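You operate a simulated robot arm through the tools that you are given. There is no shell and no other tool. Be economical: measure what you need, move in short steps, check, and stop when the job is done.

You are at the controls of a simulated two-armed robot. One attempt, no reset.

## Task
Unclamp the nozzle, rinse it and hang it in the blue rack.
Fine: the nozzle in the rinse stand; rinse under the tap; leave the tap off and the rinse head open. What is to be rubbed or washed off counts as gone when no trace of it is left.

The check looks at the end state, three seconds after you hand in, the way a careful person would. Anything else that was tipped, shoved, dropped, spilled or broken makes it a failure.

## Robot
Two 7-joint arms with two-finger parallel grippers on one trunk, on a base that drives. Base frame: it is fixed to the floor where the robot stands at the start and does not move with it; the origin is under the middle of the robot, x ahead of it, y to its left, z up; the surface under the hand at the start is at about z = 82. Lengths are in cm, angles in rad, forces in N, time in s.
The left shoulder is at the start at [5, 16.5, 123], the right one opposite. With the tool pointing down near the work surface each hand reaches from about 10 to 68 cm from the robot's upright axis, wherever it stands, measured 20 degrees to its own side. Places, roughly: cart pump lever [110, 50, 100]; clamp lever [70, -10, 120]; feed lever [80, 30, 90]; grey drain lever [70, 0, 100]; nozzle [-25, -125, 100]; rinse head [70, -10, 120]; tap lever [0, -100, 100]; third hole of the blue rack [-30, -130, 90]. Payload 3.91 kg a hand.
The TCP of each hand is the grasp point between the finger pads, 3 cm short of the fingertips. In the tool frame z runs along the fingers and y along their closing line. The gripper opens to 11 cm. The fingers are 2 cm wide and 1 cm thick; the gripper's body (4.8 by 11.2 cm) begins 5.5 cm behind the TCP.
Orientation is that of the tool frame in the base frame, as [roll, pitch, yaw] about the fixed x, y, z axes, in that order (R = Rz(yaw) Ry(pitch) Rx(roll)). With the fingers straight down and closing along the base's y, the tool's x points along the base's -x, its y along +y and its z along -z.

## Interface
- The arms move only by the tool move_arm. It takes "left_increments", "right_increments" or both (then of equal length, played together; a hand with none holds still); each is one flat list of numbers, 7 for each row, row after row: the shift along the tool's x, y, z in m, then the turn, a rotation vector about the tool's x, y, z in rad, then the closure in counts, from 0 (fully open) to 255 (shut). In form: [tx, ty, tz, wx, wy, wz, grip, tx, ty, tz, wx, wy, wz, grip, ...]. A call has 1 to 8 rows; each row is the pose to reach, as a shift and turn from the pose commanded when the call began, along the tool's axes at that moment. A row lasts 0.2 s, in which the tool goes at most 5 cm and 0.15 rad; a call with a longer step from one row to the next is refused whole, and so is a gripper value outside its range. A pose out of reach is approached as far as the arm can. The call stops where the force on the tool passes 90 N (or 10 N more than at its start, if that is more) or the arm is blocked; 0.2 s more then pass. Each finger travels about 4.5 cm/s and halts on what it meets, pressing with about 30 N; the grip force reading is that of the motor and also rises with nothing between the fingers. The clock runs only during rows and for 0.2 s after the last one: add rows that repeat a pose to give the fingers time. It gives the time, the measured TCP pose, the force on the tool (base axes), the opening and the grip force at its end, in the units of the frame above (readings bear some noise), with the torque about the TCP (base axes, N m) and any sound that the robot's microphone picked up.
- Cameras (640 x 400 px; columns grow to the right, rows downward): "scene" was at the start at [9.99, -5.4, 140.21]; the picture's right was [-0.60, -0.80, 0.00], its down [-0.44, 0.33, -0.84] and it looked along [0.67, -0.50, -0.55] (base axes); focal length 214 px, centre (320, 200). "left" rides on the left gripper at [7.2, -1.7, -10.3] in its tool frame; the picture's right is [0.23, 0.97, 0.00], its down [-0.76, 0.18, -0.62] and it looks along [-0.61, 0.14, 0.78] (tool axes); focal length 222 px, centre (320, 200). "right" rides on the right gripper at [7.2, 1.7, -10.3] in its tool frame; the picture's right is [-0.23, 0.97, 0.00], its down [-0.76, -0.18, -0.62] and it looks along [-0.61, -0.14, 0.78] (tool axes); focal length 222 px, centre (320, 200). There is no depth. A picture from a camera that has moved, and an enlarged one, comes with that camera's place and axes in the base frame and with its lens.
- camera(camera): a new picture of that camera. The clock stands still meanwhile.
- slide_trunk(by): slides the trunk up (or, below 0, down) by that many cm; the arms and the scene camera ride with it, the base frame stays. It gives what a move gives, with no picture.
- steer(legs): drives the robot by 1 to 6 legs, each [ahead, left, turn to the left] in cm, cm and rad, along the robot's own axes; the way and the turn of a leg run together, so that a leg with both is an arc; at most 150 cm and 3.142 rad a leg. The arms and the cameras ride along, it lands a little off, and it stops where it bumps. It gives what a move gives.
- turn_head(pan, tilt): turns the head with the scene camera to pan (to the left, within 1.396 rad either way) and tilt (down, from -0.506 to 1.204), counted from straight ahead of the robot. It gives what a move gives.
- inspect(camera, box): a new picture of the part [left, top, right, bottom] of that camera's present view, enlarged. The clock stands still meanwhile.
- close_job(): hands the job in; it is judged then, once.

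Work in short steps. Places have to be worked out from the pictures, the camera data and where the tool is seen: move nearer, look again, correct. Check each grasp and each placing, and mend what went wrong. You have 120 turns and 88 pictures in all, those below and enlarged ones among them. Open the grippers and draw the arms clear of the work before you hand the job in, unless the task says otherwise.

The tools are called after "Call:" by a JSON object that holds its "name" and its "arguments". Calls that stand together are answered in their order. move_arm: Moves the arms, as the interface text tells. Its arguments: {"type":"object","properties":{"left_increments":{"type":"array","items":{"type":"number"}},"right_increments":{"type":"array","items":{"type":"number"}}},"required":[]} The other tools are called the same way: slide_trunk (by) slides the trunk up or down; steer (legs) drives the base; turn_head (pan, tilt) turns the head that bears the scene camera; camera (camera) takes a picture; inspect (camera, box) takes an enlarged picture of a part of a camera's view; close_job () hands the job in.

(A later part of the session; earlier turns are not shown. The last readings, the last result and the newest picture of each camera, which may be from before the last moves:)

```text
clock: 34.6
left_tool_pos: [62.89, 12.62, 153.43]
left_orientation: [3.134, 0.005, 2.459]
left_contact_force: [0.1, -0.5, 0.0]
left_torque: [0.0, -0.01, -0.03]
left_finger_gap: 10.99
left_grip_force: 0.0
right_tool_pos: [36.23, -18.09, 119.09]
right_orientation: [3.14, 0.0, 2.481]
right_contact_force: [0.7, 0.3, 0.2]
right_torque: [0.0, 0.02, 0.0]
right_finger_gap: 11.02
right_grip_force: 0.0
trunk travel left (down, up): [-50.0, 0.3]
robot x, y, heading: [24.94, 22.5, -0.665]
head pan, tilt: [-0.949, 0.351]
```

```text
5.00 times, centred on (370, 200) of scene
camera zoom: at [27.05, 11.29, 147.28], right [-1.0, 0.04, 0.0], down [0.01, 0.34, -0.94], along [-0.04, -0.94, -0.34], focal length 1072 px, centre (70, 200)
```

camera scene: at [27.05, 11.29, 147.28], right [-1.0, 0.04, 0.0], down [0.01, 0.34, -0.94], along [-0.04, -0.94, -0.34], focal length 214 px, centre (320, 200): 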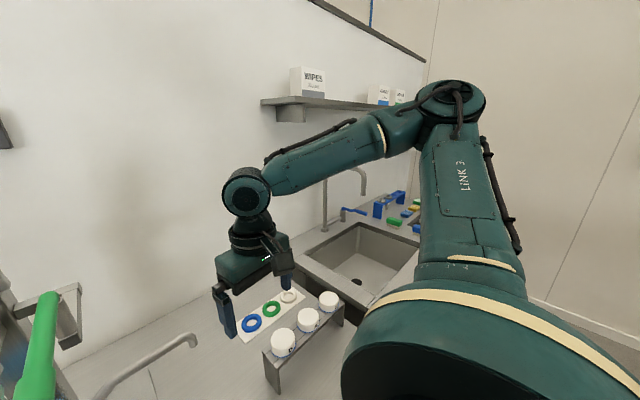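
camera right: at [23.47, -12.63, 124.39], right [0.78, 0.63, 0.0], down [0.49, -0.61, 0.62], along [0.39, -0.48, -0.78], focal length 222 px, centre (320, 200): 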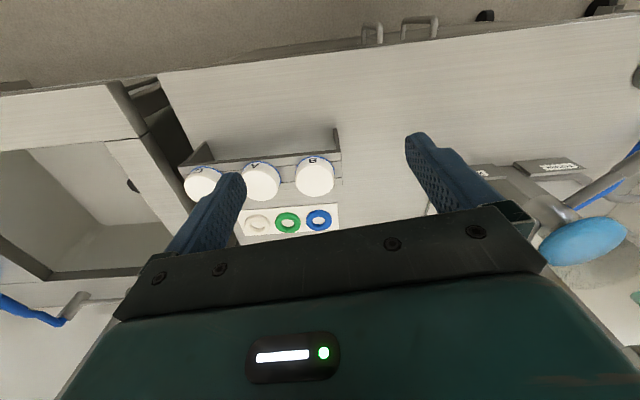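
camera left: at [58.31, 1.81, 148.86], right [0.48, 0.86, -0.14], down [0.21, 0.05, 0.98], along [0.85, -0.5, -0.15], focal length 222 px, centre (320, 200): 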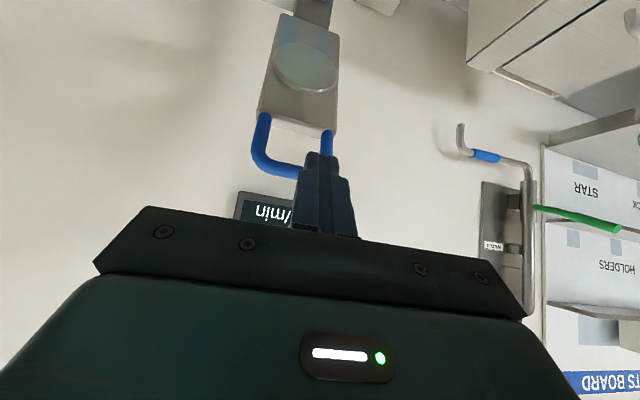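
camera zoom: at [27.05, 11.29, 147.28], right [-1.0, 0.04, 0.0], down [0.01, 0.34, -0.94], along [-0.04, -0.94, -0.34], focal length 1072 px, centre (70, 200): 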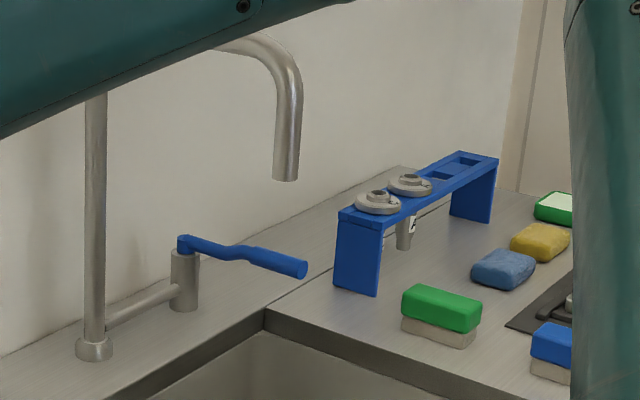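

The rack is a bridge with 4 holes, first two taken; third is free; nozzles hang by their flange. So a top grip on the flange works. Bring the left hand (opened 8 cm) above and short of the nozzle.

Call:
{"name": "move_arm", "arguments": {"left_increments": [-0.016, -0.02, 0.03, 0, 0, 0, 70, -0.033, -0.04, 0.06, 0, 0, 0, 70, -0.05, -0.06, 0.09, 0, 0, 0, 70, -0.067, -0.08, 0.12, 0, 0, 0, 70, -0.084, -0.1, 0.15, 0, 0, 0, 70, -0.1, -0.119, 0.18, 0, 0, 0, 70]}}

Call:
{"name": "turn_head", "arguments": {"pan": 0.1, "tilt": 0.5}}

Call:
{"name": "camera", "arguments": {"camera": "left"}}

Call:
{"name": "camera", "arguments": {"camera": "scene"}}

```text
clock: 36.0
left_tool_pos: [63.48, -2.73, 135.29]
left_orientation: [3.131, 0.0, 2.461]
left_contact_force: [0.3, -0.9, -1.1]
left_torque: [0.02, 0.05, 0.02]
left_finger_gap: 7.99
left_grip_force: 0.0
right_tool_pos: [36.16, -18.17, 118.98]
right_orientation: [-3.14, 0.001, 2.48]
right_contact_force: [-0.6, 0.7, 0.1]
right_torque: [-0.04, 0.01, 0.02]
right_finger_gap: 11.02
right_grip_force: 0.0
trunk travel left (down, up): [-50.0, 0.3]
robot x, y, heading: [25.6, 22.39, -0.66]
head pan, tilt: [-0.949, 0.351]
```

```text
clock: 37.3
left_tool_pos: [63.42, -2.73, 135.35]
left_orientation: [3.13, -0.001, 2.459]
left_contact_force: [0.9, 0.6, -0.1]
left_torque: [0.0, -0.02, 0.04]
left_finger_gap: 8.0
left_grip_force: 0.1
right_tool_pos: [36.22, -18.08, 119.06]
right_orientation: [3.142, 0.0, 2.48]
right_contact_force: [-0.2, -0.6, 0.0]
right_torque: [0.05, -0.01, 0.01]
right_finger_gap: 11.01
right_grip_force: 0.2
trunk travel left (down, up): [-50.0, 0.3]
robot x, y, heading: [25.03, 22.54, -0.664]
head pan, tilt: [0.099, 0.499]
```

```text
55 pictures are left
camera left: at [56.93, 0.59, 145.69], right [0.44, 0.9, 0.01], down [0.7, -0.35, 0.62], along [0.57, -0.27, -0.78], focal length 222 px, centre (320, 200)
```

left: 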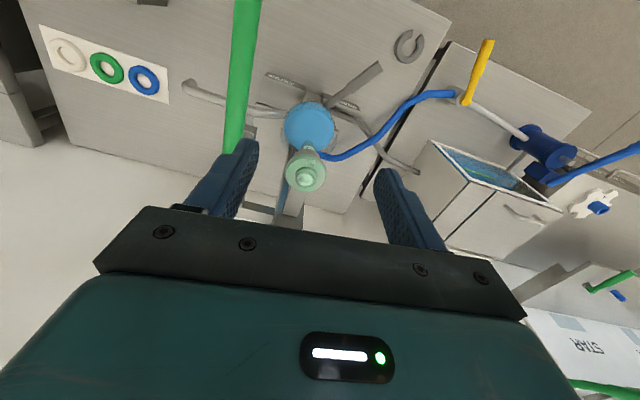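

```text
54 pictures are left
camera scene: at [35.13, 15.73, 145.92], right [-0.53, -0.85, 0.0], down [-0.4, 0.26, -0.88], along [0.74, -0.47, -0.48], focal length 214 px, centre (320, 200)
```

scene: 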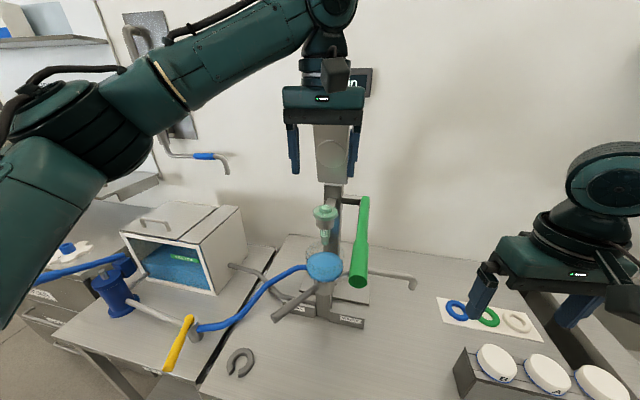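

Nozzle axis ≈ (70.3,-7.8). Move forward 8.4 cm and down to z≈125.5, fingertips just above the flange.

Call:
{"name": "move_arm", "arguments": {"left_increments": [-0.025, 0.001, 0.02, 0, 0, 0, 70, -0.045, 0.002, 0.05, 0, 0, 0, 70, -0.065, 0.003, 0.08, 0, 0, 0, 70, -0.083, 0.004, 0.095, 0, 0, 0, 70]}}

Call:
{"name": "camera", "arguments": {"camera": "left"}}

Call:
{"name": "inspect", "arguments": {"camera": "scene", "box": [260, 120, 400, 260]}}

```text
clock: 38.3
left_tool_pos: [70.12, -7.52, 125.79]
left_orientation: [3.131, 0.0, 2.458]
left_contact_force: [0.0, 0.2, -0.1]
left_torque: [-0.01, -0.01, 0.03]
left_finger_gap: 7.97
left_grip_force: 0.0
right_tool_pos: [36.3, -18.12, 119.15]
right_orientation: [3.141, 0.0, 2.48]
right_contact_force: [0.5, -1.0, -0.2]
right_torque: [-0.02, 0.0, 0.0]
right_finger_gap: 10.99
right_grip_force: 0.2
trunk travel left (down, up): [-50.0, 0.3]
robot x, y, heading: [25.09, 22.74, -0.663]
head pan, tilt: [0.099, 0.499]
```

```text
53 pictures are left
camera left: at [63.58, -4.21, 136.12], right [0.44, 0.9, 0.01], down [0.7, -0.35, 0.63], along [0.57, -0.27, -0.78], focal length 222 px, centre (320, 200)
```

left: 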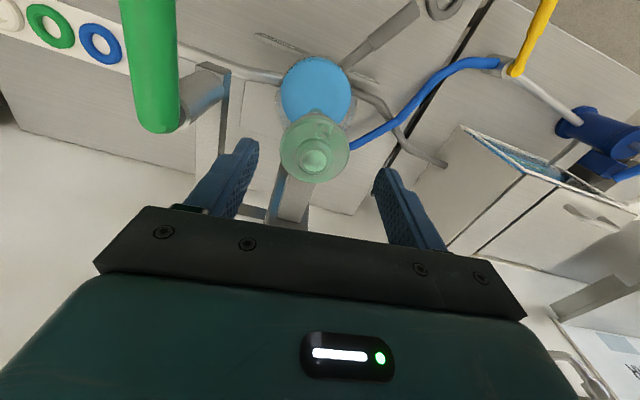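

```text
2.86 times, centred on (330, 190) of scene
camera zoom: at [35.13, 15.74, 145.92], right [-0.53, -0.85, 0.0], down [-0.4, 0.26, -0.88], along [0.74, -0.47, -0.48], focal length 613 px, centre (291, 229)
```

zoom: 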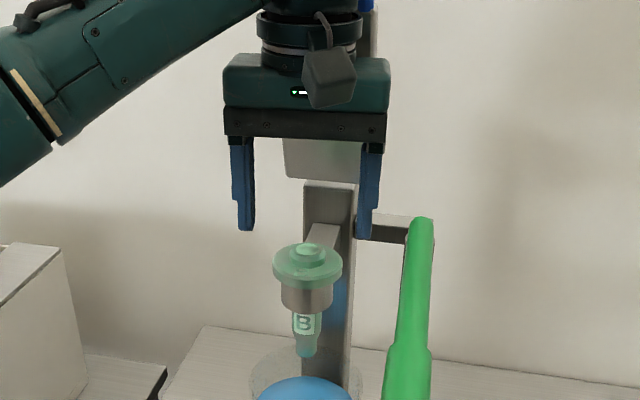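

Refined flange: (71.0,-8.2), mid z≈118.9. Move 1 cm forward, lower to z≈121, then close.

Call:
{"name": "move_arm", "arguments": {"left_increments": [-0.01, 0, 0.02, 0, 0, 0, 70, -0.01, 0, 0.047, 0, 0, 0, 70, -0.01, 0, 0.047, 0, 0, 0, 70]}}

Call:
{"name": "inspect", "arguments": {"camera": "scene", "box": [270, 140, 380, 250]}}

Call:
{"name": "camera", "arguments": {"camera": "left"}}

```text
clock: 39.1
left_tool_pos: [70.99, -7.95, 120.94]
left_orientation: [3.131, 0.0, 2.458]
left_contact_force: [0.4, 0.4, -1.0]
left_torque: [0.0, 0.01, -0.01]
left_finger_gap: 7.97
left_grip_force: 0.0
right_tool_pos: [36.09, -18.03, 118.99]
right_orientation: [-3.141, 0.0, 2.481]
right_contact_force: [0.0, 0.7, 0.0]
right_torque: [-0.02, 0.02, -0.02]
right_finger_gap: 10.97
right_grip_force: 0.1
trunk travel left (down, up): [-50.0, 0.3]
robot x, y, heading: [25.21, 22.57, -0.665]
head pan, tilt: [0.099, 0.499]
```

```text
3.64 times, centred on (325, 195) of scene
camera zoom: at [35.12, 15.74, 145.92], right [-0.53, -0.85, 0.0], down [-0.4, 0.26, -0.88], along [0.74, -0.47, -0.48], focal length 780 px, centre (302, 218)
```

zoom: 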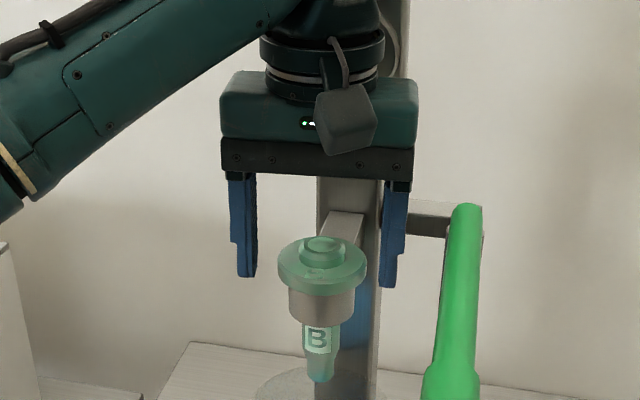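

```text
50 pictures are left
camera left: at [64.4, -4.7, 131.4], right [0.44, 0.9, 0.01], down [0.7, -0.35, 0.63], along [0.57, -0.27, -0.78], focal length 222 px, centre (320, 200)
```

left: 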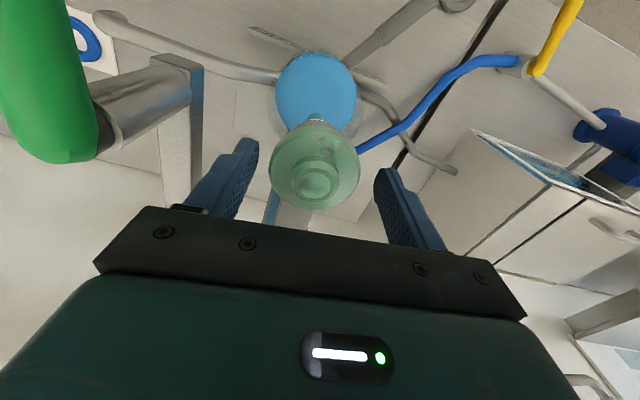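

Aligned. Close on the flange.

Call:
{"name": "move_arm", "arguments": {"left_increments": [0, 0, 0, 0, 0, 0, 150, 0, 0, 0, 0, 0, 0, 200, 0, 0, 0, 0, 0, 0, 255, 0, 0, 0, 0, 0, 0, 255]}}

Call:
{"name": "inspect", "arguments": {"camera": "scene", "box": [270, 140, 380, 250]}}

```text
clock: 40.1
left_tool_pos: [70.98, -8.01, 121.12]
left_orientation: [3.132, -0.001, 2.459]
left_contact_force: [-0.6, -0.5, -0.7]
left_torque: [0.0, 0.01, -0.05]
left_finger_gap: 5.68
left_grip_force: 30.2
right_tool_pos: [36.02, -17.95, 119.09]
right_orientation: [3.141, 0.0, 2.48]
right_contact_force: [0.0, -0.1, -0.1]
right_torque: [0.03, 0.02, -0.03]
right_finger_gap: 10.98
right_grip_force: 0.0
trunk travel left (down, up): [-50.0, 0.3]
robot x, y, heading: [25.09, 22.24, -0.665]
head pan, tilt: [0.099, 0.499]
```

```text
3.64 times, centred on (325, 195) of scene
camera zoom: at [35.12, 15.74, 145.92], right [-0.53, -0.85, 0.0], down [-0.4, 0.26, -0.88], along [0.74, -0.47, -0.48], focal length 780 px, centre (302, 218)
```

zoom: 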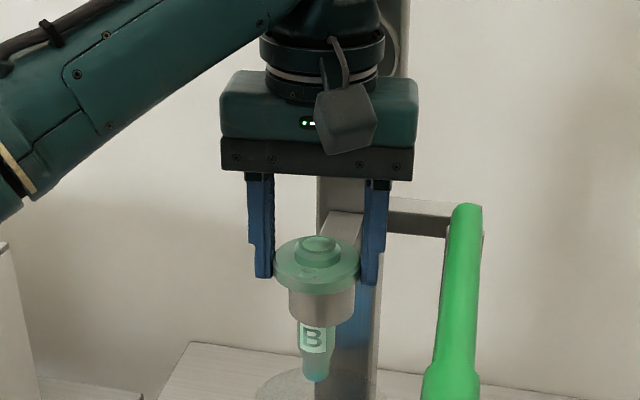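

Gripped at 5.68 cm. Lift straight up 13 cm, slowly.

Call:
{"name": "move_arm", "arguments": {"left_increments": [0, 0, -0.02, 0, 0, 0, 255, 0, 0, -0.045, 0, 0, 0, 255, 0, 0, -0.07, 0, 0, 0, 255, 0, 0, -0.095, 0, 0, 0, 255, 0, 0, -0.12, 0, 0, 0, 255, 0, 0, -0.13, 0, 0, 0, 255]}}

Call:
{"name": "inspect", "arguments": {"camera": "scene", "box": [230, 40, 410, 260]}}

```text
clock: 41.5
left_tool_pos: [70.87, -8.14, 133.92]
left_orientation: [3.131, -0.002, 2.457]
left_contact_force: [-0.8, 0.5, -5.5]
left_torque: [0.04, 0.02, 0.03]
left_finger_gap: 5.66
left_grip_force: 29.9
right_tool_pos: [36.21, -18.21, 119.02]
right_orientation: [3.142, 0.001, 2.48]
right_contact_force: [0.2, -0.5, -0.8]
right_torque: [-0.02, 0.01, 0.0]
right_finger_gap: 11.0
right_grip_force: 0.1
trunk travel left (down, up): [-50.0, 0.3]
robot x, y, heading: [25.08, 22.21, -0.662]
head pan, tilt: [0.099, 0.499]
```

```text
1.82 times, centred on (320, 150) of scene
camera zoom: at [35.17, 15.72, 145.9], right [-0.53, -0.85, 0.0], down [-0.41, 0.26, -0.88], along [0.74, -0.47, -0.48], focal length 390 px, centre (320, 291)
```

zoom: 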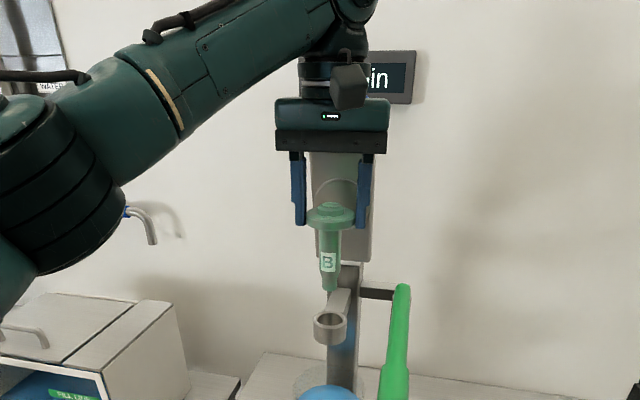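

Nozzle is free. Pull it back and up to clear everything before driving.

Call:
{"name": "move_arm", "arguments": {"left_increments": [0.02, 0, -0.02, 0, 0, 0, 255, 0.05, 0, -0.05, 0, 0, 0, 255, 0.09, 0, -0.07, 0, 0, 0, 255, 0.13, 0, -0.09, 0, 0, 0, 255, 0.17, 0, -0.1, 0, 0, 0, 255, 0.21, 0, -0.1, 0, 0, 0, 255, 0.25, 0, -0.1, 0, 0, 0, 255]}}

Call:
{"name": "steer", "arguments": {"legs": [[-10, 0, 0], [0, -60, 0]]}}

Call:
{"name": "turn_head", "arguments": {"pan": -0.6, "tilt": 0.5}}

Call:
{"name": "camera", "arguments": {"camera": "scene"}}

```text
clock: 42.0
left_tool_pos: [68.84, -6.48, 135.33]
left_orientation: [3.124, -0.031, 2.459]
left_contact_force: [-1.4, 0.8, 2.6]
left_torque: [-0.06, -0.07, 0.02]
left_finger_gap: 5.67
left_grip_force: 30.6
right_tool_pos: [36.1, -18.07, 119.17]
right_orientation: [3.141, 0.002, 2.478]
right_contact_force: [-0.5, 0.4, 0.5]
right_torque: [-0.02, 0.0, 0.0]
right_finger_gap: 10.99
right_grip_force: 0.0
trunk travel left (down, up): [-50.0, 0.3]
robot x, y, heading: [25.11, 22.76, -0.662]
head pan, tilt: [0.099, 0.499]
stopped in row 2 (left hand): the force on the tool passed its limit at 98 N (the readings are from after the stop); the commanded pose is now the measured one
```

```text
clock: 48.6
left_tool_pos: [23.39, -48.76, 134.98]
left_orientation: [3.123, -0.035, 2.453]
left_contact_force: [-0.5, 0.1, -3.4]
left_torque: [-0.06, 0.06, 0.04]
left_finger_gap: 1.19
left_grip_force: 30.3
right_tool_pos: [-9.59, -59.97, 119.06]
right_orientation: [3.141, 0.0, 2.472]
right_contact_force: [0.2, -0.1, -1.6]
right_torque: [0.02, -0.03, -0.02]
right_finger_gap: 11.01
right_grip_force: 0.0
trunk travel left (down, up): [-50.0, 0.3]
robot x, y, heading: [-20.19, -19.3, -0.668]
head pan, tilt: [0.099, 0.499]
```

```text
clock: 49.6
left_tool_pos: [23.36, -48.83, 135.13]
left_orientation: [3.122, -0.034, 2.452]
left_contact_force: [0.0, -0.6, -2.2]
left_torque: [-0.05, 0.02, 0.02]
left_finger_gap: 1.15
left_grip_force: 29.9
right_tool_pos: [-9.59, -59.97, 119.03]
right_orientation: [3.141, 0.002, 2.471]
right_contact_force: [0.0, -0.5, -0.1]
right_torque: [0.01, 0.01, -0.01]
right_finger_gap: 10.99
right_grip_force: 0.0
trunk travel left (down, up): [-50.0, 0.3]
robot x, y, heading: [-20.14, -19.06, -0.676]
head pan, tilt: [-0.6, 0.499]
```

```text
47 pictures are left
camera scene: at [-15.3, -29.9, 145.91], right [-0.96, -0.29, 0.0], down [-0.14, 0.46, -0.88], along [0.26, -0.84, -0.48], focal length 214 px, centre (320, 200)
```

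scene: 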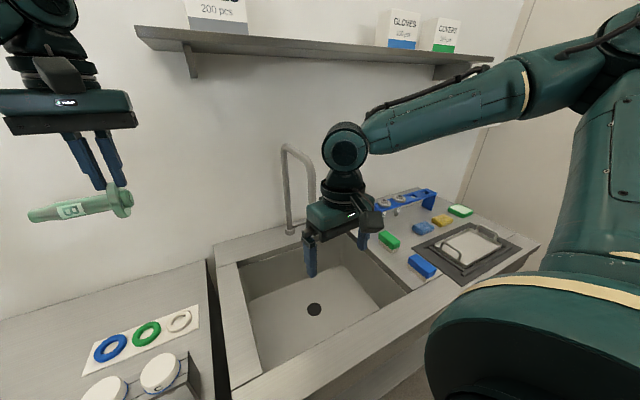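

A collision stopped the pull-back, and driving twisted the nozzle in the grip (now pinched on its flange edge, gap 1.2). It's still held. First check the stand for any damage.

Call:
{"name": "turn_head", "arguments": {"pan": 0.95, "tilt": 0.4}}

Call:
{"name": "camera", "arguments": {"camera": "scene"}}

```text
clock: 51.3
left_tool_pos: [23.35, -48.79, 135.09]
left_orientation: [3.124, -0.036, 2.452]
left_contact_force: [0.2, -0.5, -2.3]
left_torque: [-0.03, 0.02, 0.03]
left_finger_gap: 1.15
left_grip_force: 30.2
right_tool_pos: [-9.62, -60.01, 119.02]
right_orientation: [-3.141, 0.001, 2.473]
right_contact_force: [0.0, 0.2, -0.6]
right_torque: [-0.01, 0.01, 0.03]
right_finger_gap: 11.0
right_grip_force: 0.2
trunk travel left (down, up): [-50.0, 0.3]
robot x, y, heading: [-20.5, -19.25, -0.668]
head pan, tilt: [0.949, 0.4]
```

```text
46 pictures are left
camera scene: at [-9.07, -18.68, 146.83], right [0.27, -0.96, 0.0], down [-0.37, -0.11, -0.92], along [0.89, 0.25, -0.39], focal length 214 px, centre (320, 200)
```

scene: 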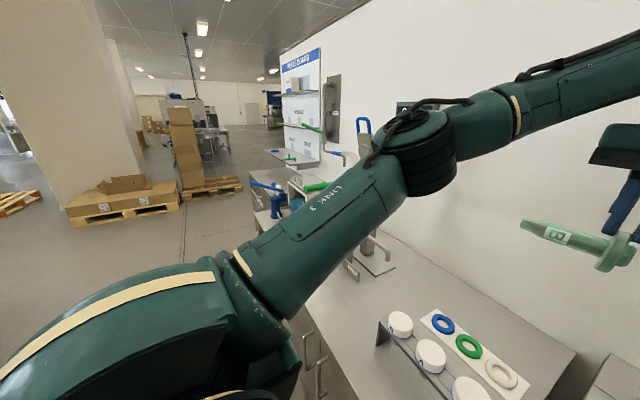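

Call:
{"name": "inspect", "arguments": {"camera": "scene", "box": [240, 100, 420, 290]}}

```text
2.11 times, centred on (330, 195) of scene
camera zoom: at [-9.07, -18.68, 146.83], right [0.27, -0.96, 0.0], down [-0.37, -0.11, -0.92], along [0.89, 0.25, -0.39], focal length 452 px, centre (299, 210)
```

zoom: 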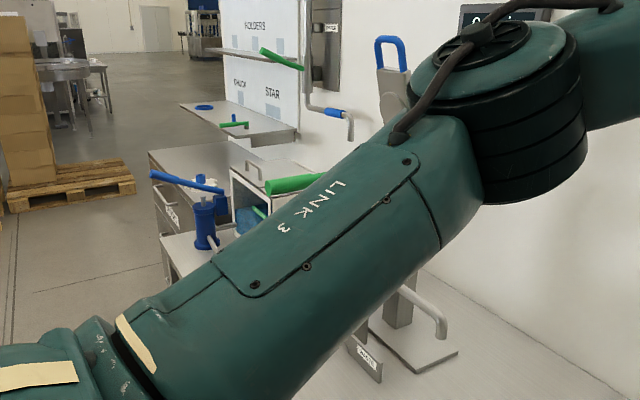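

Stand is upright with lid open. Zoom in on the held nozzle to see the grip and any dirt.

Call:
{"name": "turn_head", "arguments": {"pan": 0.3, "tilt": 0.35}}

Call:
{"name": "inspect", "arguments": {"camera": "scene", "box": [200, 80, 440, 260]}}

Call:
{"name": "camera", "arguments": {"camera": "left"}}

```text
clock: 52.3
left_tool_pos: [23.37, -48.77, 135.14]
left_orientation: [3.122, -0.035, 2.453]
left_contact_force: [0.8, 0.2, -2.1]
left_torque: [-0.05, 0.08, -0.01]
left_finger_gap: 1.15
left_grip_force: 30.1
right_tool_pos: [-9.6, -60.04, 119.0]
right_orientation: [3.141, -0.001, 2.472]
right_contact_force: [0.3, 0.0, 0.5]
right_torque: [-0.01, 0.01, 0.0]
right_finger_gap: 11.0
right_grip_force: 0.1
trunk travel left (down, up): [-50.0, 0.3]
robot x, y, heading: [-19.96, -19.61, -0.676]
head pan, tilt: [0.3, 0.351]
```

```text
2.22 times, centred on (320, 170) of scene
camera zoom: at [-9.3, -24.58, 147.28], right [-0.36, -0.93, 0.0], down [-0.32, 0.12, -0.94], along [0.88, -0.34, -0.34], focal length 477 px, centre (320, 267)
```

zoom: 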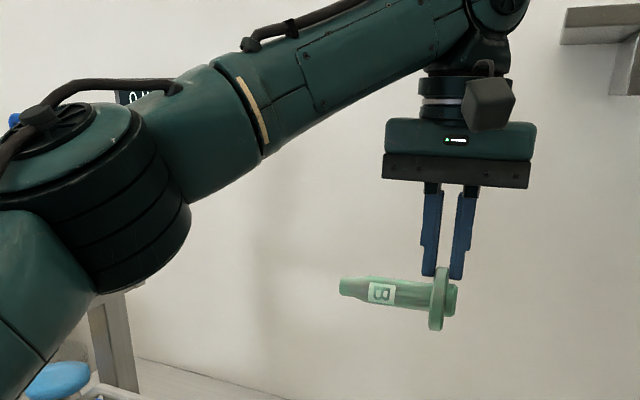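

```text
43 pictures are left
camera left: at [17.07, -45.76, 145.62], right [0.44, 0.9, 0.03], down [0.71, -0.37, 0.6], along [0.55, -0.25, -0.8], focal length 222 px, centre (320, 200)
```

left: 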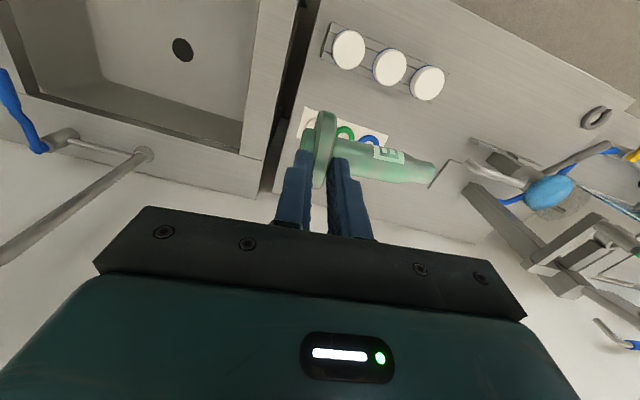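

Nozzle is firmly pinched by its rim, axis horizontal, tip to the left – workable for rinsing. Pull left hand back 14 cm before driving on.

Call:
{"name": "move_arm", "arguments": {"left_increments": [0.035, 0, 0, 0, 0, 0, 255, 0.07, 0, 0, 0, 0, 0, 255, 0.105, 0, 0, 0, 0, 0, 255, 0.14, 0, 0, 0, 0, 0, 255]}}

```text
clock: 53.3
left_tool_pos: [12.41, -39.86, 135.33]
left_orientation: [3.122, -0.032, 2.453]
left_contact_force: [-0.4, 1.4, -2.0]
left_torque: [-0.04, 0.04, 0.01]
left_finger_gap: 1.17
left_grip_force: 30.0
right_tool_pos: [-9.67, -59.86, 118.99]
right_orientation: [-3.141, 0.001, 2.472]
right_contact_force: [-1.2, -0.1, 0.6]
right_torque: [0.0, -0.01, 0.01]
right_finger_gap: 11.0
right_grip_force: 0.1
trunk travel left (down, up): [-50.0, 0.3]
robot x, y, heading: [-20.13, -19.28, -0.673]
head pan, tilt: [0.3, 0.351]
```

Now strafe right 45 cm and look at the tap.

Call:
{"name": "steer", "arguments": {"legs": [[0, -42, 0.01]]}}

Call:
{"name": "turn_head", "arguments": {"pan": -0.15, "tilt": 0.5}}

Call:
{"name": "camera", "arguments": {"camera": "scene"}}

```text
clock: 57.5
left_tool_pos: [-13.23, -72.27, 135.37]
left_orientation: [3.123, -0.034, 2.459]
left_contact_force: [-0.9, 1.3, -3.1]
left_torque: [-0.02, 0.03, 0.02]
left_finger_gap: 1.15
left_grip_force: 30.0
right_tool_pos: [-35.16, -92.55, 118.94]
right_orientation: [-3.141, -0.001, 2.477]
right_contact_force: [0.5, -0.2, -0.1]
right_torque: [-0.01, 0.0, 0.0]
right_finger_gap: 11.02
right_grip_force: 0.0
trunk travel left (down, up): [-50.0, 0.3]
robot x, y, heading: [-46.3, -51.9, -0.664]
head pan, tilt: [0.3, 0.351]
```

```text
clock: 58.4
left_tool_pos: [-13.3, -72.4, 135.41]
left_orientation: [3.123, -0.034, 2.459]
left_contact_force: [0.6, -0.4, -2.6]
left_torque: [-0.01, 0.02, 0.03]
left_finger_gap: 1.16
left_grip_force: 29.8
right_tool_pos: [-35.18, -92.55, 119.01]
right_orientation: [3.141, 0.001, 2.478]
right_contact_force: [0.9, -0.1, 0.5]
right_torque: [-0.03, -0.02, 0.02]
right_finger_gap: 11.01
right_grip_force: 0.0
trunk travel left (down, up): [-50.0, 0.3]
robot x, y, heading: [-45.98, -52.33, -0.664]
head pan, tilt: [-0.15, 0.499]
```

```text
42 pictures are left
camera scene: at [-37.53, -60.49, 145.92], right [-0.73, -0.69, 0.0], down [-0.33, 0.35, -0.88], along [0.6, -0.64, -0.48], focal length 214 px, centre (320, 200)
```

scene: 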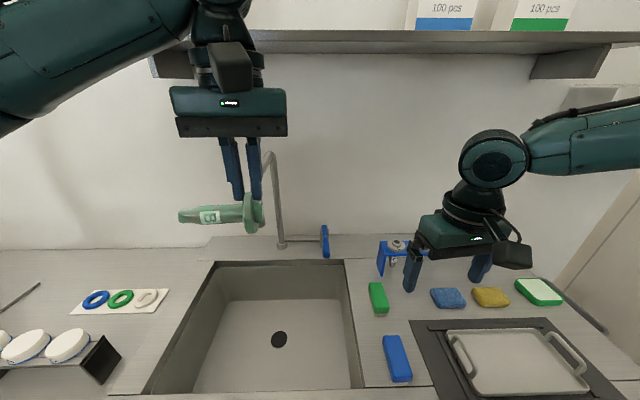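

Triangulated: lever pivot ≈ d73.7,u−82.4,z98, end d57.5,u−81 (pointing at me); spout tip ≈ d54,u−65.5,z114 (d toward wall, u left). Drive 4 cm ahead to gain reach.

Call:
{"name": "steer", "arguments": {"legs": [[4, 0, 0]]}}

Call:
{"name": "move_arm", "arguments": {"right_increments": [0, 0.04, 0, 0, 0, 0, 100, 0, 0.08, 0, 0, 0, 0, 200, -0.03, 0.11, 0, 0, 0, 0, 255, -0.07, 0.13, 0, 0, 0, 0, 255, -0.11, 0.15, 0, 0, 0, 0, 255, -0.15, 0.16, 0.02, 0, 0, 0, 255, -0.19, 0.165, 0.04, 0, 0, 0, 255]}}

Call:
{"name": "camera", "arguments": {"camera": "scene"}}

```text
clock: 59.1
left_tool_pos: [-13.01, -72.45, 135.29]
left_orientation: [3.12, -0.036, 2.458]
left_contact_force: [0.4, -0.8, -2.1]
left_torque: [-0.05, 0.01, -0.01]
left_finger_gap: 1.16
left_grip_force: 30.0
right_tool_pos: [-35.01, -92.77, 119.04]
right_orientation: [-3.141, 0.002, 2.476]
right_contact_force: [0.2, 0.2, -0.3]
right_torque: [0.0, 0.02, 0.02]
right_finger_gap: 11.0
right_grip_force: 0.1
trunk travel left (down, up): [-50.0, 0.3]
robot x, y, heading: [-46.07, -52.03, -0.666]
head pan, tilt: [-0.15, 0.499]
stopped in leg 1: the robot was blocked; the commanded pose is now the measured one
```

```text
clock: 60.8
left_tool_pos: [-13.11, -72.57, 135.43]
left_orientation: [3.12, -0.034, 2.458]
left_contact_force: [0.0, 0.4, -2.6]
left_torque: [-0.06, 0.01, -0.06]
left_finger_gap: 1.14
left_grip_force: 29.7
right_tool_pos: [-16.89, -93.37, 115.84]
right_orientation: [3.14, 0.002, 2.476]
right_contact_force: [-0.4, -1.0, 0.5]
right_torque: [0.03, 0.01, 0.01]
right_finger_gap: 0.02
right_grip_force: 29.3
right hand out of reach, approached as far as the arm can: row 5, 6, 7
trunk travel left (down, up): [-50.0, 0.3]
robot x, y, heading: [-45.84, -51.82, -0.667]
head pan, tilt: [-0.15, 0.499]
```

```text
41 pictures are left
camera scene: at [-37.36, -60.66, 145.91], right [-0.73, -0.69, 0.0], down [-0.33, 0.35, -0.88], along [0.6, -0.64, -0.48], focal length 214 px, centre (320, 200)
```

scene: 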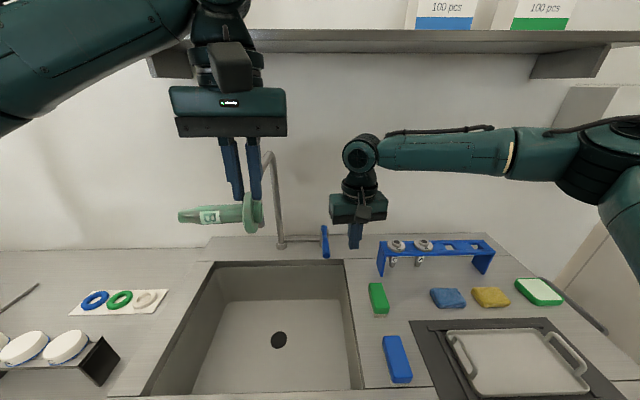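

The base is blocked by the sink bench and the right arm is near a limit. Lower the trunk 12 cm to get a better arm posture.

Call:
{"name": "slide_trunk", "arguments": {"by": -12}}

Call:
{"name": "move_arm", "arguments": {"right_increments": [-0.02, 0.02, -0.01, 0, 0, 0, 255, -0.04, 0.04, -0.02, 0, 0, 0, 255, -0.07, 0.06, -0.03, 0, 0, 0, 255, -0.1, 0.065, -0.04, 0, 0, 0, 255, -0.13, 0.065, -0.04, 0, 0, 0, 255, -0.15, 0.065, -0.04, 0, 0, 0, 255]}}

Call:
{"name": "camera", "arguments": {"camera": "scene"}}

```text
clock: 62.2
left_tool_pos: [-13.13, -72.62, 123.31]
left_orientation: [3.121, -0.037, 2.458]
left_contact_force: [-0.1, 0.6, -2.5]
left_torque: [-0.08, 0.03, 0.01]
left_finger_gap: 1.17
left_grip_force: 30.1
right_tool_pos: [-17.02, -93.16, 103.98]
right_orientation: [3.141, 0.004, 2.477]
right_contact_force: [0.2, -0.7, 1.1]
right_torque: [0.0, -0.01, -0.02]
right_finger_gap: 0.01
right_grip_force: 30.0
trunk travel left (down, up): [-38.0, 12.3]
robot x, y, heading: [-45.77, -52.26, -0.665]
head pan, tilt: [-0.15, 0.499]
```

```text
clock: 63.6
left_tool_pos: [-13.01, -72.56, 123.33]
left_orientation: [3.12, -0.034, 2.459]
left_contact_force: [-0.7, -0.3, -2.0]
left_torque: [-0.05, 0.09, -0.01]
left_finger_gap: 1.17
left_grip_force: 30.0
right_tool_pos: [-15.87, -98.12, 107.4]
right_orientation: [3.139, 0.002, 2.476]
right_contact_force: [1.2, 0.7, -0.7]
right_torque: [0.02, 0.03, 0.0]
right_finger_gap: 0.01
right_grip_force: 30.0
right hand out of reach, approached as far as the arm can: row 1, 2, 3, 4, 5, 6
trunk travel left (down, up): [-38.0, 12.3]
robot x, y, heading: [-46.15, -52.34, -0.664]
head pan, tilt: [-0.15, 0.499]
```

```text
40 pictures are left
camera scene: at [-37.39, -60.6, 133.91], right [-0.73, -0.69, 0.0], down [-0.33, 0.35, -0.88], along [0.6, -0.64, -0.48], focal length 214 px, centre (320, 200)
```

scene: 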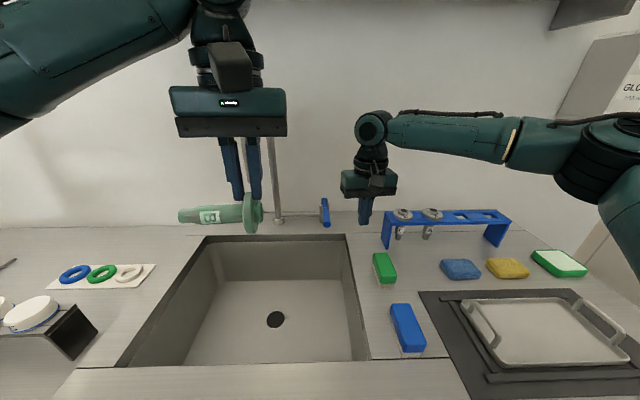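

The right arm seems stuck in posture when working inboard. Retract it, and I'll shift the robot left so the lever lies on the arm's own side.

Call:
{"name": "move_arm", "arguments": {"right_increments": [0.04, 0, -0.01, 0, 0, 0, 255, 0.08, 0, -0.02, 0, 0, 0, 255, 0.12, 0, -0.03, 0, 0, 0, 255, 0.16, 0, -0.03, 0, 0, 0, 255]}}

Call:
{"name": "steer", "arguments": {"legs": [[0, 14, 0]]}}

Call:
{"name": "move_arm", "arguments": {"right_increments": [-0.04, 0, 0, 0, 0, 0, 255, -0.08, 0, 0, 0, 0, 0, 255, -0.12, 0, 0, 0, 0, 0, 255, -0.16, 0, 0, 0, 0, 0, 255]}}

```text
clock: 64.7
left_tool_pos: [-13.14, -72.51, 123.36]
left_orientation: [3.12, -0.032, 2.457]
left_contact_force: [-0.5, -0.2, -2.2]
left_torque: [-0.02, 0.04, 0.01]
left_finger_gap: 1.14
left_grip_force: 30.2
right_tool_pos: [-28.69, -88.38, 110.86]
right_orientation: [3.14, 0.001, 2.475]
right_contact_force: [-0.1, 0.6, 0.4]
right_torque: [0.01, -0.02, 0.03]
right_finger_gap: 0.02
right_grip_force: 29.6
trunk travel left (down, up): [-38.0, 12.3]
robot x, y, heading: [-45.79, -52.05, -0.668]
head pan, tilt: [-0.15, 0.499]
```

```text
clock: 66.5
left_tool_pos: [-4.31, -61.3, 123.36]
left_orientation: [3.121, -0.035, 2.458]
left_contact_force: [-0.6, 0.5, -2.4]
left_torque: [-0.04, 0.03, 0.04]
left_finger_gap: 1.15
left_grip_force: 29.6
right_tool_pos: [-19.93, -77.15, 110.85]
right_orientation: [3.141, 0.001, 2.478]
right_contact_force: [-0.1, 0.0, 0.3]
right_torque: [0.04, 0.02, 0.04]
right_finger_gap: 0.02
right_grip_force: 30.1
trunk travel left (down, up): [-38.0, 12.3]
robot x, y, heading: [-37.13, -41.04, -0.668]
head pan, tilt: [-0.15, 0.499]
```

```text
clock: 67.5
left_tool_pos: [-4.18, -61.5, 123.35]
left_orientation: [3.121, -0.034, 2.458]
left_contact_force: [-0.4, -0.9, -3.0]
left_torque: [0.01, 0.07, -0.03]
left_finger_gap: 1.17
left_grip_force: 30.2
right_tool_pos: [-7.34, -87.26, 110.83]
right_orientation: [3.14, 0.002, 2.476]
right_contact_force: [0.3, -0.4, 1.0]
right_torque: [-0.03, 0.02, 0.02]
right_finger_gap: 0.0
right_grip_force: 30.0
trunk travel left (down, up): [-38.0, 12.3]
robot x, y, heading: [-36.99, -40.86, -0.672]
head pan, tilt: [-0.15, 0.499]
```

Now shift right ~5 cm (away from the spout) and go forward toward the lever's left side.

Call:
{"name": "move_arm", "arguments": {"right_increments": [0, -0.045, 0, 0, 0, 0, 255, -0.03, -0.045, 0, 0, 0, 0, 255, -0.06, -0.045, 0, 0, 0, 0, 255, -0.09, -0.045, 0, 0, 0, 0, 255, -0.115, -0.045, 0, 0, 0, 0, 255]}}

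Call:
{"name": "camera", "arguments": {"camera": "scene"}}

```text
clock: 68.8
left_tool_pos: [-4.24, -61.24, 123.25]
left_orientation: [3.12, -0.035, 2.457]
left_contact_force: [-1.1, 0.9, -2.7]
left_torque: [-0.06, 0.03, 0.03]
left_finger_gap: 1.13
left_grip_force: 30.1
right_tool_pos: [-7.8, -95.85, 110.27]
right_orientation: [3.14, 0.003, 2.477]
right_contact_force: [0.5, 0.3, 0.1]
right_torque: [0.03, 0.02, -0.02]
right_finger_gap: 0.0
right_grip_force: 30.4
right hand out of reach, approached as far as the arm can: row 3, 4, 5
trunk travel left (down, up): [-38.0, 12.3]
robot x, y, heading: [-36.98, -40.37, -0.664]
head pan, tilt: [-0.15, 0.499]
```

```text
39 pictures are left
camera scene: at [-28.58, -49.34, 133.92], right [-0.73, -0.68, 0.0], down [-0.33, 0.35, -0.88], along [0.6, -0.64, -0.48], focal length 214 px, centre (320, 200)
```

scene: 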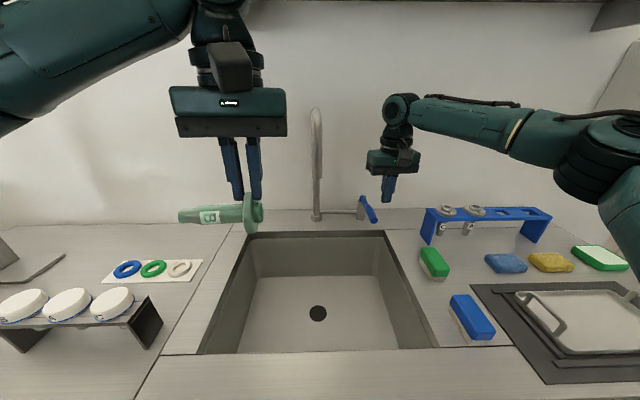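

Reach limit with tool vertical. I'll tilt the right hand 0.6 rad forward (wrist back) while shifting 4 cm left of the lever.

Call:
{"name": "move_arm", "arguments": {"right_increments": [0.005, 0.01, 0, 0, -0.15, 0, 255, 0.005, 0.02, 0, 0, -0.3, 0, 255, 0.005, 0.03, 0, 0, -0.45, 0, 255, 0.005, 0.04, 0, 0, -0.6, 0, 255]}}

```text
clock: 69.8
left_tool_pos: [-4.36, -61.3, 123.28]
left_orientation: [3.12, -0.035, 2.456]
left_contact_force: [0.3, -0.4, -2.0]
left_torque: [-0.06, 0.04, -0.02]
left_finger_gap: 1.16
left_grip_force: 29.9
right_tool_pos: [-5.94, -92.15, 110.37]
right_orientation: [3.137, 0.604, 2.473]
right_contact_force: [0.0, 0.8, 0.1]
right_torque: [-0.03, -0.02, 0.04]
right_finger_gap: 0.0
right_grip_force: 30.3
trunk travel left (down, up): [-38.0, 12.3]
robot x, y, heading: [-37.2, -40.76, -0.668]
head pan, tilt: [-0.15, 0.499]
```

Now straight along the fingers 14 cm to beside the lever.

Call:
{"name": "move_arm", "arguments": {"right_increments": [0, 0, 0.04, 0, 0, 0, 255, 0, -0.003, 0.08, 0, 0, 0, 255, 0, -0.006, 0.115, 0, 0, 0, 255, 0, -0.006, 0.144, 0, 0, 0, 255]}}

Call:
{"name": "inspect", "arguments": {"camera": "scene", "box": [280, 90, 440, 250]}}

```text
clock: 70.8
left_tool_pos: [-4.42, -61.32, 123.29]
left_orientation: [3.12, -0.035, 2.458]
left_contact_force: [-0.5, 0.1, -2.0]
left_torque: [-0.06, 0.03, -0.01]
left_finger_gap: 1.13
left_grip_force: 30.5
right_tool_pos: [-0.8, -97.54, 99.04]
right_orientation: [3.139, 0.603, 2.476]
right_contact_force: [-0.2, -0.5, 0.3]
right_torque: [0.01, -0.02, -0.03]
right_finger_gap: 0.01
right_grip_force: 30.0
right hand out of reach, approached as far as the arm can: row 4
trunk travel left (down, up): [-38.0, 12.3]
robot x, y, heading: [-37.3, -40.87, -0.666]
head pan, tilt: [-0.15, 0.499]
```

```text
2.50 times, centred on (360, 170) of scene
camera zoom: at [-28.59, -49.35, 133.92], right [-0.73, -0.68, 0.0], down [-0.33, 0.35, -0.88], along [0.6, -0.64, -0.48], focal length 536 px, centre (220, 275)
```

zoom: 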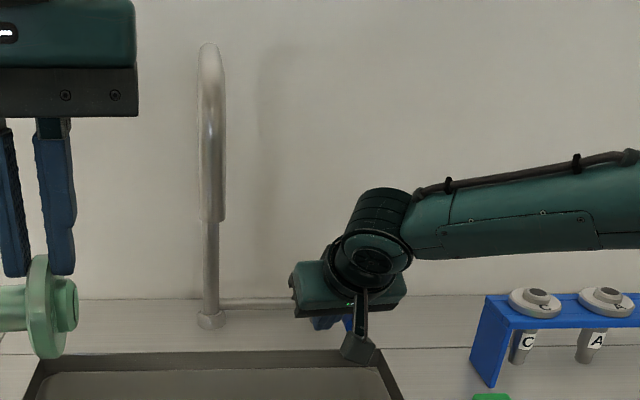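

Finger beside the lever's left. Push right (−u) in small steps and watch force.

Call:
{"name": "move_arm", "arguments": {"right_increments": [0, -0.02, 0, 0, 0, 0, 255, 0, -0.04, 0, 0, 0, 0, 255, 0, -0.06, 0, 0, 0, 0, 255]}}

Call:
{"name": "camera", "arguments": {"camera": "scene"}}

```text
clock: 71.5
left_tool_pos: [-4.28, -61.3, 123.34]
left_orientation: [3.121, -0.036, 2.456]
left_contact_force: [0.3, -0.9, -2.3]
left_torque: [-0.04, 0.01, 0.02]
left_finger_gap: 1.14
left_grip_force: 30.0
right_tool_pos: [-4.61, -102.49, 98.97]
right_orientation: [3.139, 0.601, 2.475]
right_contact_force: [0.5, -0.1, 0.0]
right_torque: [0.0, 0.0, -0.02]
right_finger_gap: 0.0
right_grip_force: 29.6
trunk travel left (down, up): [-38.0, 12.3]
robot x, y, heading: [-37.04, -40.93, -0.666]
head pan, tilt: [-0.15, 0.499]
```

```text
37 pictures are left
camera scene: at [-28.58, -49.39, 133.91], right [-0.73, -0.68, 0.0], down [-0.33, 0.35, -0.88], along [0.6, -0.64, -0.48], focal length 214 px, centre (320, 200)
```

scene: 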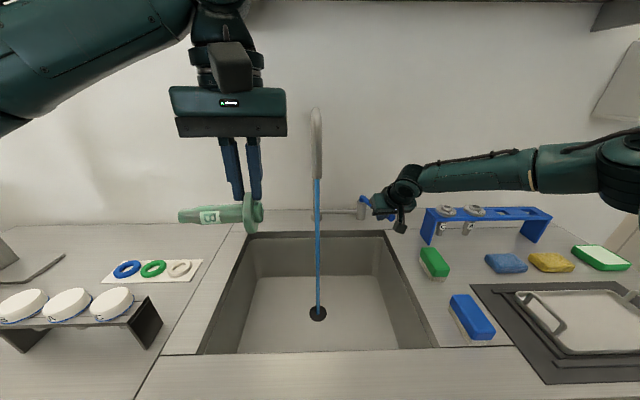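

Water runs: the stream is at ≈(3.0,−82.0), spout tip z≈114.8. Withdraw the right hand up along its fingers and to the right.

Call:
{"name": "move_arm", "arguments": {"right_increments": [0, 0.005, -0.04, 0, 0, 0, 255, 0, 0.005, -0.08, 0, 0, 0, 255, 0, -0.02, -0.12, 0, 0, 0, 255, 0, -0.06, -0.14, 0, 0, 0, 255, 0, -0.1, -0.14, 0, 0, 0, 255]}}

Call:
{"name": "move_arm", "arguments": {"left_increments": [0, 0, 0.015, 0, -0.15, 0, 255, 0, 0, 0.03, 0, -0.3, 0, 255, 0, 0, 0.045, 0, -0.45, 0, 255, 0, 0, 0.06, 0, -0.6, 0, 255, 0, -0.01, 0.08, 0, -0.75, 0, 255, 0, -0.02, 0.1, 0, -0.9, 0, 255, 0, -0.03, 0.12, 0, -1.05, 0, 255, 0, -0.04, 0.14, 0, -1.2, 0, 255]}}

Call:
{"name": "camera", "arguments": {"camera": "scene"}}

```text
clock: 72.8
left_tool_pos: [-4.29, -61.25, 123.38]
left_orientation: [3.121, -0.035, 2.456]
left_contact_force: [-0.3, 0.1, -2.0]
left_torque: [-0.04, 0.01, -0.02]
left_finger_gap: 1.13
left_grip_force: 29.1
right_tool_pos: [-17.01, -105.33, 110.54]
right_orientation: [3.138, 0.602, 2.475]
right_contact_force: [-0.1, 0.4, 0.6]
right_torque: [0.03, 0.01, -0.01]
right_finger_gap: 0.01
right_grip_force: 30.5
trunk travel left (down, up): [-38.0, 12.3]
robot x, y, heading: [-37.05, -40.61, -0.664]
head pan, tilt: [-0.15, 0.499]
```

```text
clock: 74.5
left_tool_pos: [-7.08, -63.81, 109.39]
left_orientation: [3.092, 1.166, 2.41]
left_contact_force: [0.0, -0.1, -2.2]
left_torque: [0.09, 0.1, 0.0]
left_finger_gap: 1.13
left_grip_force: 30.1
right_tool_pos: [-16.95, -105.14, 110.55]
right_orientation: [3.137, 0.603, 2.476]
right_contact_force: [-0.1, -0.5, 0.3]
right_torque: [-0.03, -0.01, 0.01]
right_finger_gap: 0.02
right_grip_force: 30.2
trunk travel left (down, up): [-38.0, 12.3]
robot x, y, heading: [-36.93, -40.88, -0.667]
head pan, tilt: [-0.15, 0.499]
```

```text
36 pictures are left
camera scene: at [-28.61, -49.4, 133.92], right [-0.73, -0.68, 0.0], down [-0.33, 0.35, -0.88], along [0.6, -0.64, -0.48], focal length 214 px, centre (320, 200)
```

scene: 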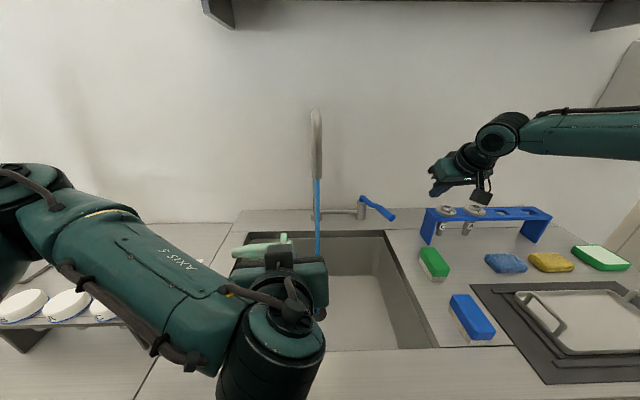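

Nozzle is horizontal behind the tilted hand. Shift right 13 cm, then forward 16 cm so the stream falls on the nozzle body.

Call:
{"name": "move_arm", "arguments": {"left_increments": [0, -0.045, 0, 0, 0, 0, 255, 0, -0.09, 0, 0, 0, 0, 255, 0, -0.132, 0, 0, 0, 0, 255, -0.016, -0.132, 0.036, 0, 0, 0, 255, -0.032, -0.132, 0.073, 0, 0, 0, 255, -0.048, -0.132, 0.11, 0, 0, 0, 255, -0.064, -0.132, 0.148, 0, 0, 0, 255]}}

Call:
{"name": "camera", "arguments": {"camera": "scene"}}

Call:
{"name": "camera", "arguments": {"camera": "left"}}

```text
clock: 76.2
left_tool_pos: [-2.57, -84.51, 109.12]
left_orientation: [3.088, 1.165, 2.405]
left_contact_force: [0.5, -0.1, -2.4]
left_torque: [0.04, 0.09, 0.01]
left_finger_gap: 1.17
left_grip_force: 29.5
right_tool_pos: [-16.98, -105.28, 110.43]
right_orientation: [3.138, 0.601, 2.475]
right_contact_force: [-0.3, -0.1, 0.7]
right_torque: [0.01, 0.02, 0.02]
right_finger_gap: 0.0
right_grip_force: 29.8
trunk travel left (down, up): [-38.0, 12.3]
robot x, y, heading: [-36.91, -40.86, -0.667]
head pan, tilt: [-0.15, 0.499]
```

```text
35 pictures are left
camera scene: at [-28.54, -49.41, 133.91], right [-0.73, -0.68, 0.0], down [-0.33, 0.35, -0.88], along [0.6, -0.64, -0.48], focal length 214 px, centre (320, 200)
```

scene: 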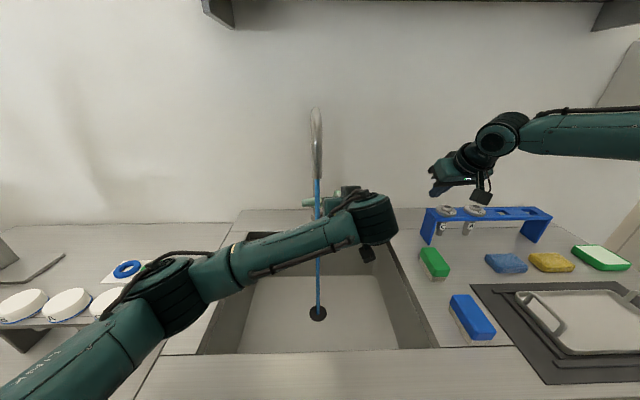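

```text
34 pictures are left
camera left: at [-12.97, -77.78, 106.62], right [0.55, 0.81, -0.19], down [-0.11, 0.29, 0.95], along [0.83, -0.5, 0.25], focal length 222 px, centre (320, 200)
```

left: 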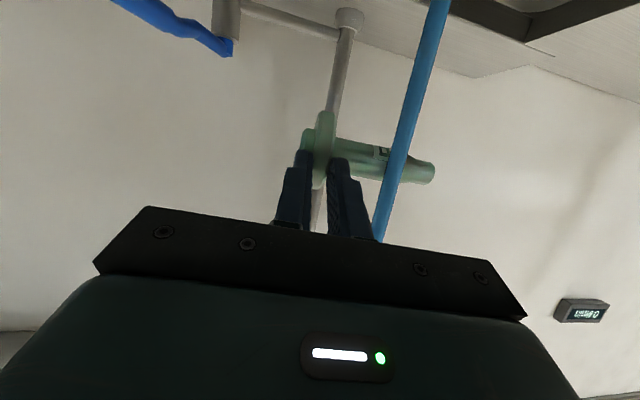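

The stream passes ~1.5 cm in front of the nozzle. Pull back 1.5 cm.

Call:
{"name": "move_arm", "arguments": {"left_increments": [0.006, 0, -0.014, 0, 0, 0, 255, 0.006, 0, -0.014, 0, 0, 0, 255]}}

Call:
{"name": "inspect", "arguments": {"camera": "left", "box": [220, 60, 480, 260]}}

```text
clock: 76.8
left_tool_pos: [-3.71, -83.49, 109.17]
left_orientation: [3.091, 1.165, 2.408]
left_contact_force: [0.1, -0.2, -2.2]
left_torque: [0.05, 0.1, -0.02]
left_finger_gap: 1.13
left_grip_force: 29.9
right_tool_pos: [-16.95, -105.29, 110.46]
right_orientation: [3.138, 0.601, 2.476]
right_contact_force: [-0.5, -0.1, -0.8]
right_torque: [0.01, 0.01, 0.02]
right_finger_gap: 0.0
right_grip_force: 29.8
trunk travel left (down, up): [-38.0, 12.3]
robot x, y, heading: [-37.04, -40.42, -0.663]
head pan, tilt: [-0.15, 0.499]
```

```text
2.00 times, centred on (350, 160) of left
camera zoom: at [-14.22, -76.78, 106.59], right [0.55, 0.81, -0.19], down [-0.11, 0.29, 0.95], along [0.83, -0.5, 0.25], focal length 444 px, centre (260, 280)
```

zoom: 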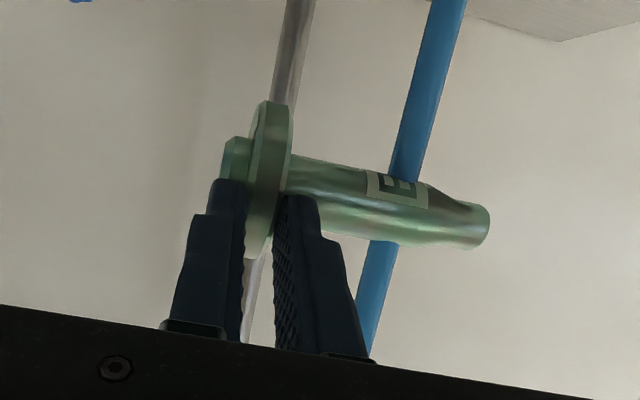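

The stream now strikes the nozzle; the green film is the residue (other nozzles are bare metal). Sweep tip to mid-body while dwelling.

Call:
{"name": "move_arm", "arguments": {"left_increments": [0, -0.02, 0, 0, 0, 0, 255, 0, -0.02, 0, 0, 0, 0, 255, 0, -0.01, 0, 0, 0, 0, 255, 0, 0, 0, 0, 0, 0, 255, 0, 0.01, 0, 0, 0, 0, 255, 0, 0.02, 0, 0, 0, 0, 255, 0, 0.03, 0, 0, 0, 0, 255, 0, 0.03, 0, 0, 0, 0, 255]}}

Call:
{"name": "inspect", "arguments": {"camera": "left", "box": [220, 60, 480, 260]}}

```text
clock: 78.5
left_tool_pos: [-2.12, -80.94, 109.03]
left_orientation: [3.091, 1.164, 2.408]
left_contact_force: [-0.3, 0.8, -1.5]
left_torque: [0.04, 0.14, 0.01]
left_finger_gap: 1.15
left_grip_force: 29.8
right_tool_pos: [-16.99, -105.19, 110.5]
right_orientation: [3.137, 0.602, 2.473]
right_contact_force: [-0.3, -0.5, -0.4]
right_torque: [0.0, 0.01, -0.03]
right_finger_gap: 0.03
right_grip_force: 30.4
trunk travel left (down, up): [-38.0, 12.3]
robot x, y, heading: [-37.33, -40.96, -0.667]
head pan, tilt: [-0.15, 0.499]
```

```text
2.00 times, centred on (350, 160) of left
camera zoom: at [-12.5, -74.35, 106.5], right [0.55, 0.81, -0.19], down [-0.11, 0.29, 0.95], along [0.83, -0.5, 0.25], focal length 444 px, centre (260, 280)
```

zoom: 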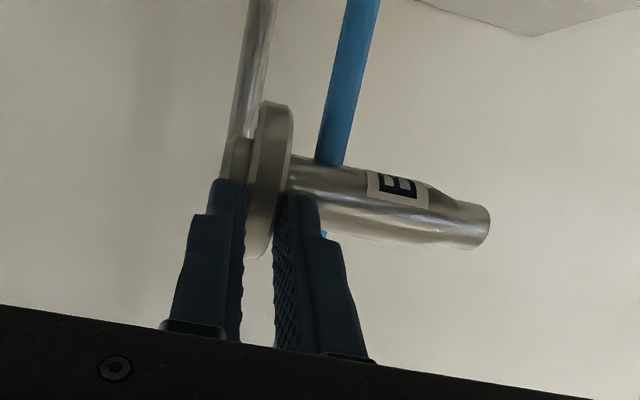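

The film is gone—bare metal. Sweep the flange and knob through the stream too, for certainty, then return.

Call:
{"name": "move_arm", "arguments": {"left_increments": [0, 0.01, 0, 0, 0, 0, 255, 0, 0.02, 0, 0, 0, 0, 255, 0, 0.03, 0, 0, 0, 0, 255, 0, 0.04, 0, 0, 0, 0, 255, 0, 0.05, 0, 0, 0, 0, 255, 0, 0.03, 0, 0, 0, 0, 255, 0, 0, 0, 0, 0, 0, 255, 0, -0.01, 0, 0, 0, 0, 255]}}

Call:
{"name": "inspect", "arguments": {"camera": "left", "box": [220, 60, 480, 260]}}

```text
clock: 80.3
left_tool_pos: [-2.96, -81.83, 109.02]
left_orientation: [3.089, 1.165, 2.412]
left_contact_force: [-0.3, 0.2, -1.5]
left_torque: [0.04, 0.1, 0.0]
left_finger_gap: 1.16
left_grip_force: 30.1
right_tool_pos: [-17.05, -105.21, 110.54]
right_orientation: [3.137, 0.603, 2.476]
right_contact_force: [0.2, -1.0, -0.1]
right_torque: [-0.02, 0.0, 0.02]
right_finger_gap: 0.03
right_grip_force: 30.3
trunk travel left (down, up): [-38.0, 12.3]
robot x, y, heading: [-36.81, -40.96, -0.665]
head pan, tilt: [-0.15, 0.499]
```

```text
2.00 times, centred on (350, 160) of left
camera zoom: at [-13.36, -75.14, 106.44], right [0.55, 0.81, -0.19], down [-0.11, 0.29, 0.95], along [0.83, -0.5, 0.25], focal length 444 px, centre (260, 280)
```

zoom: 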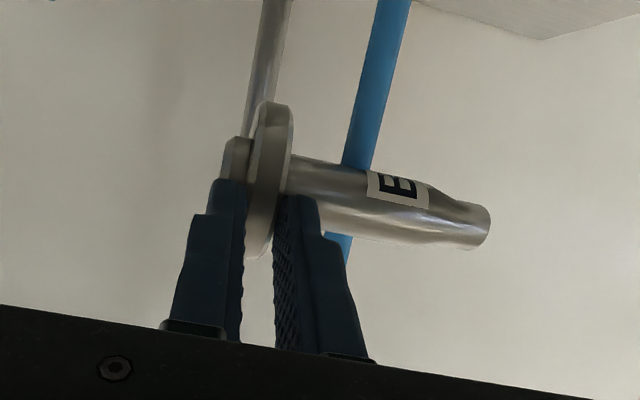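

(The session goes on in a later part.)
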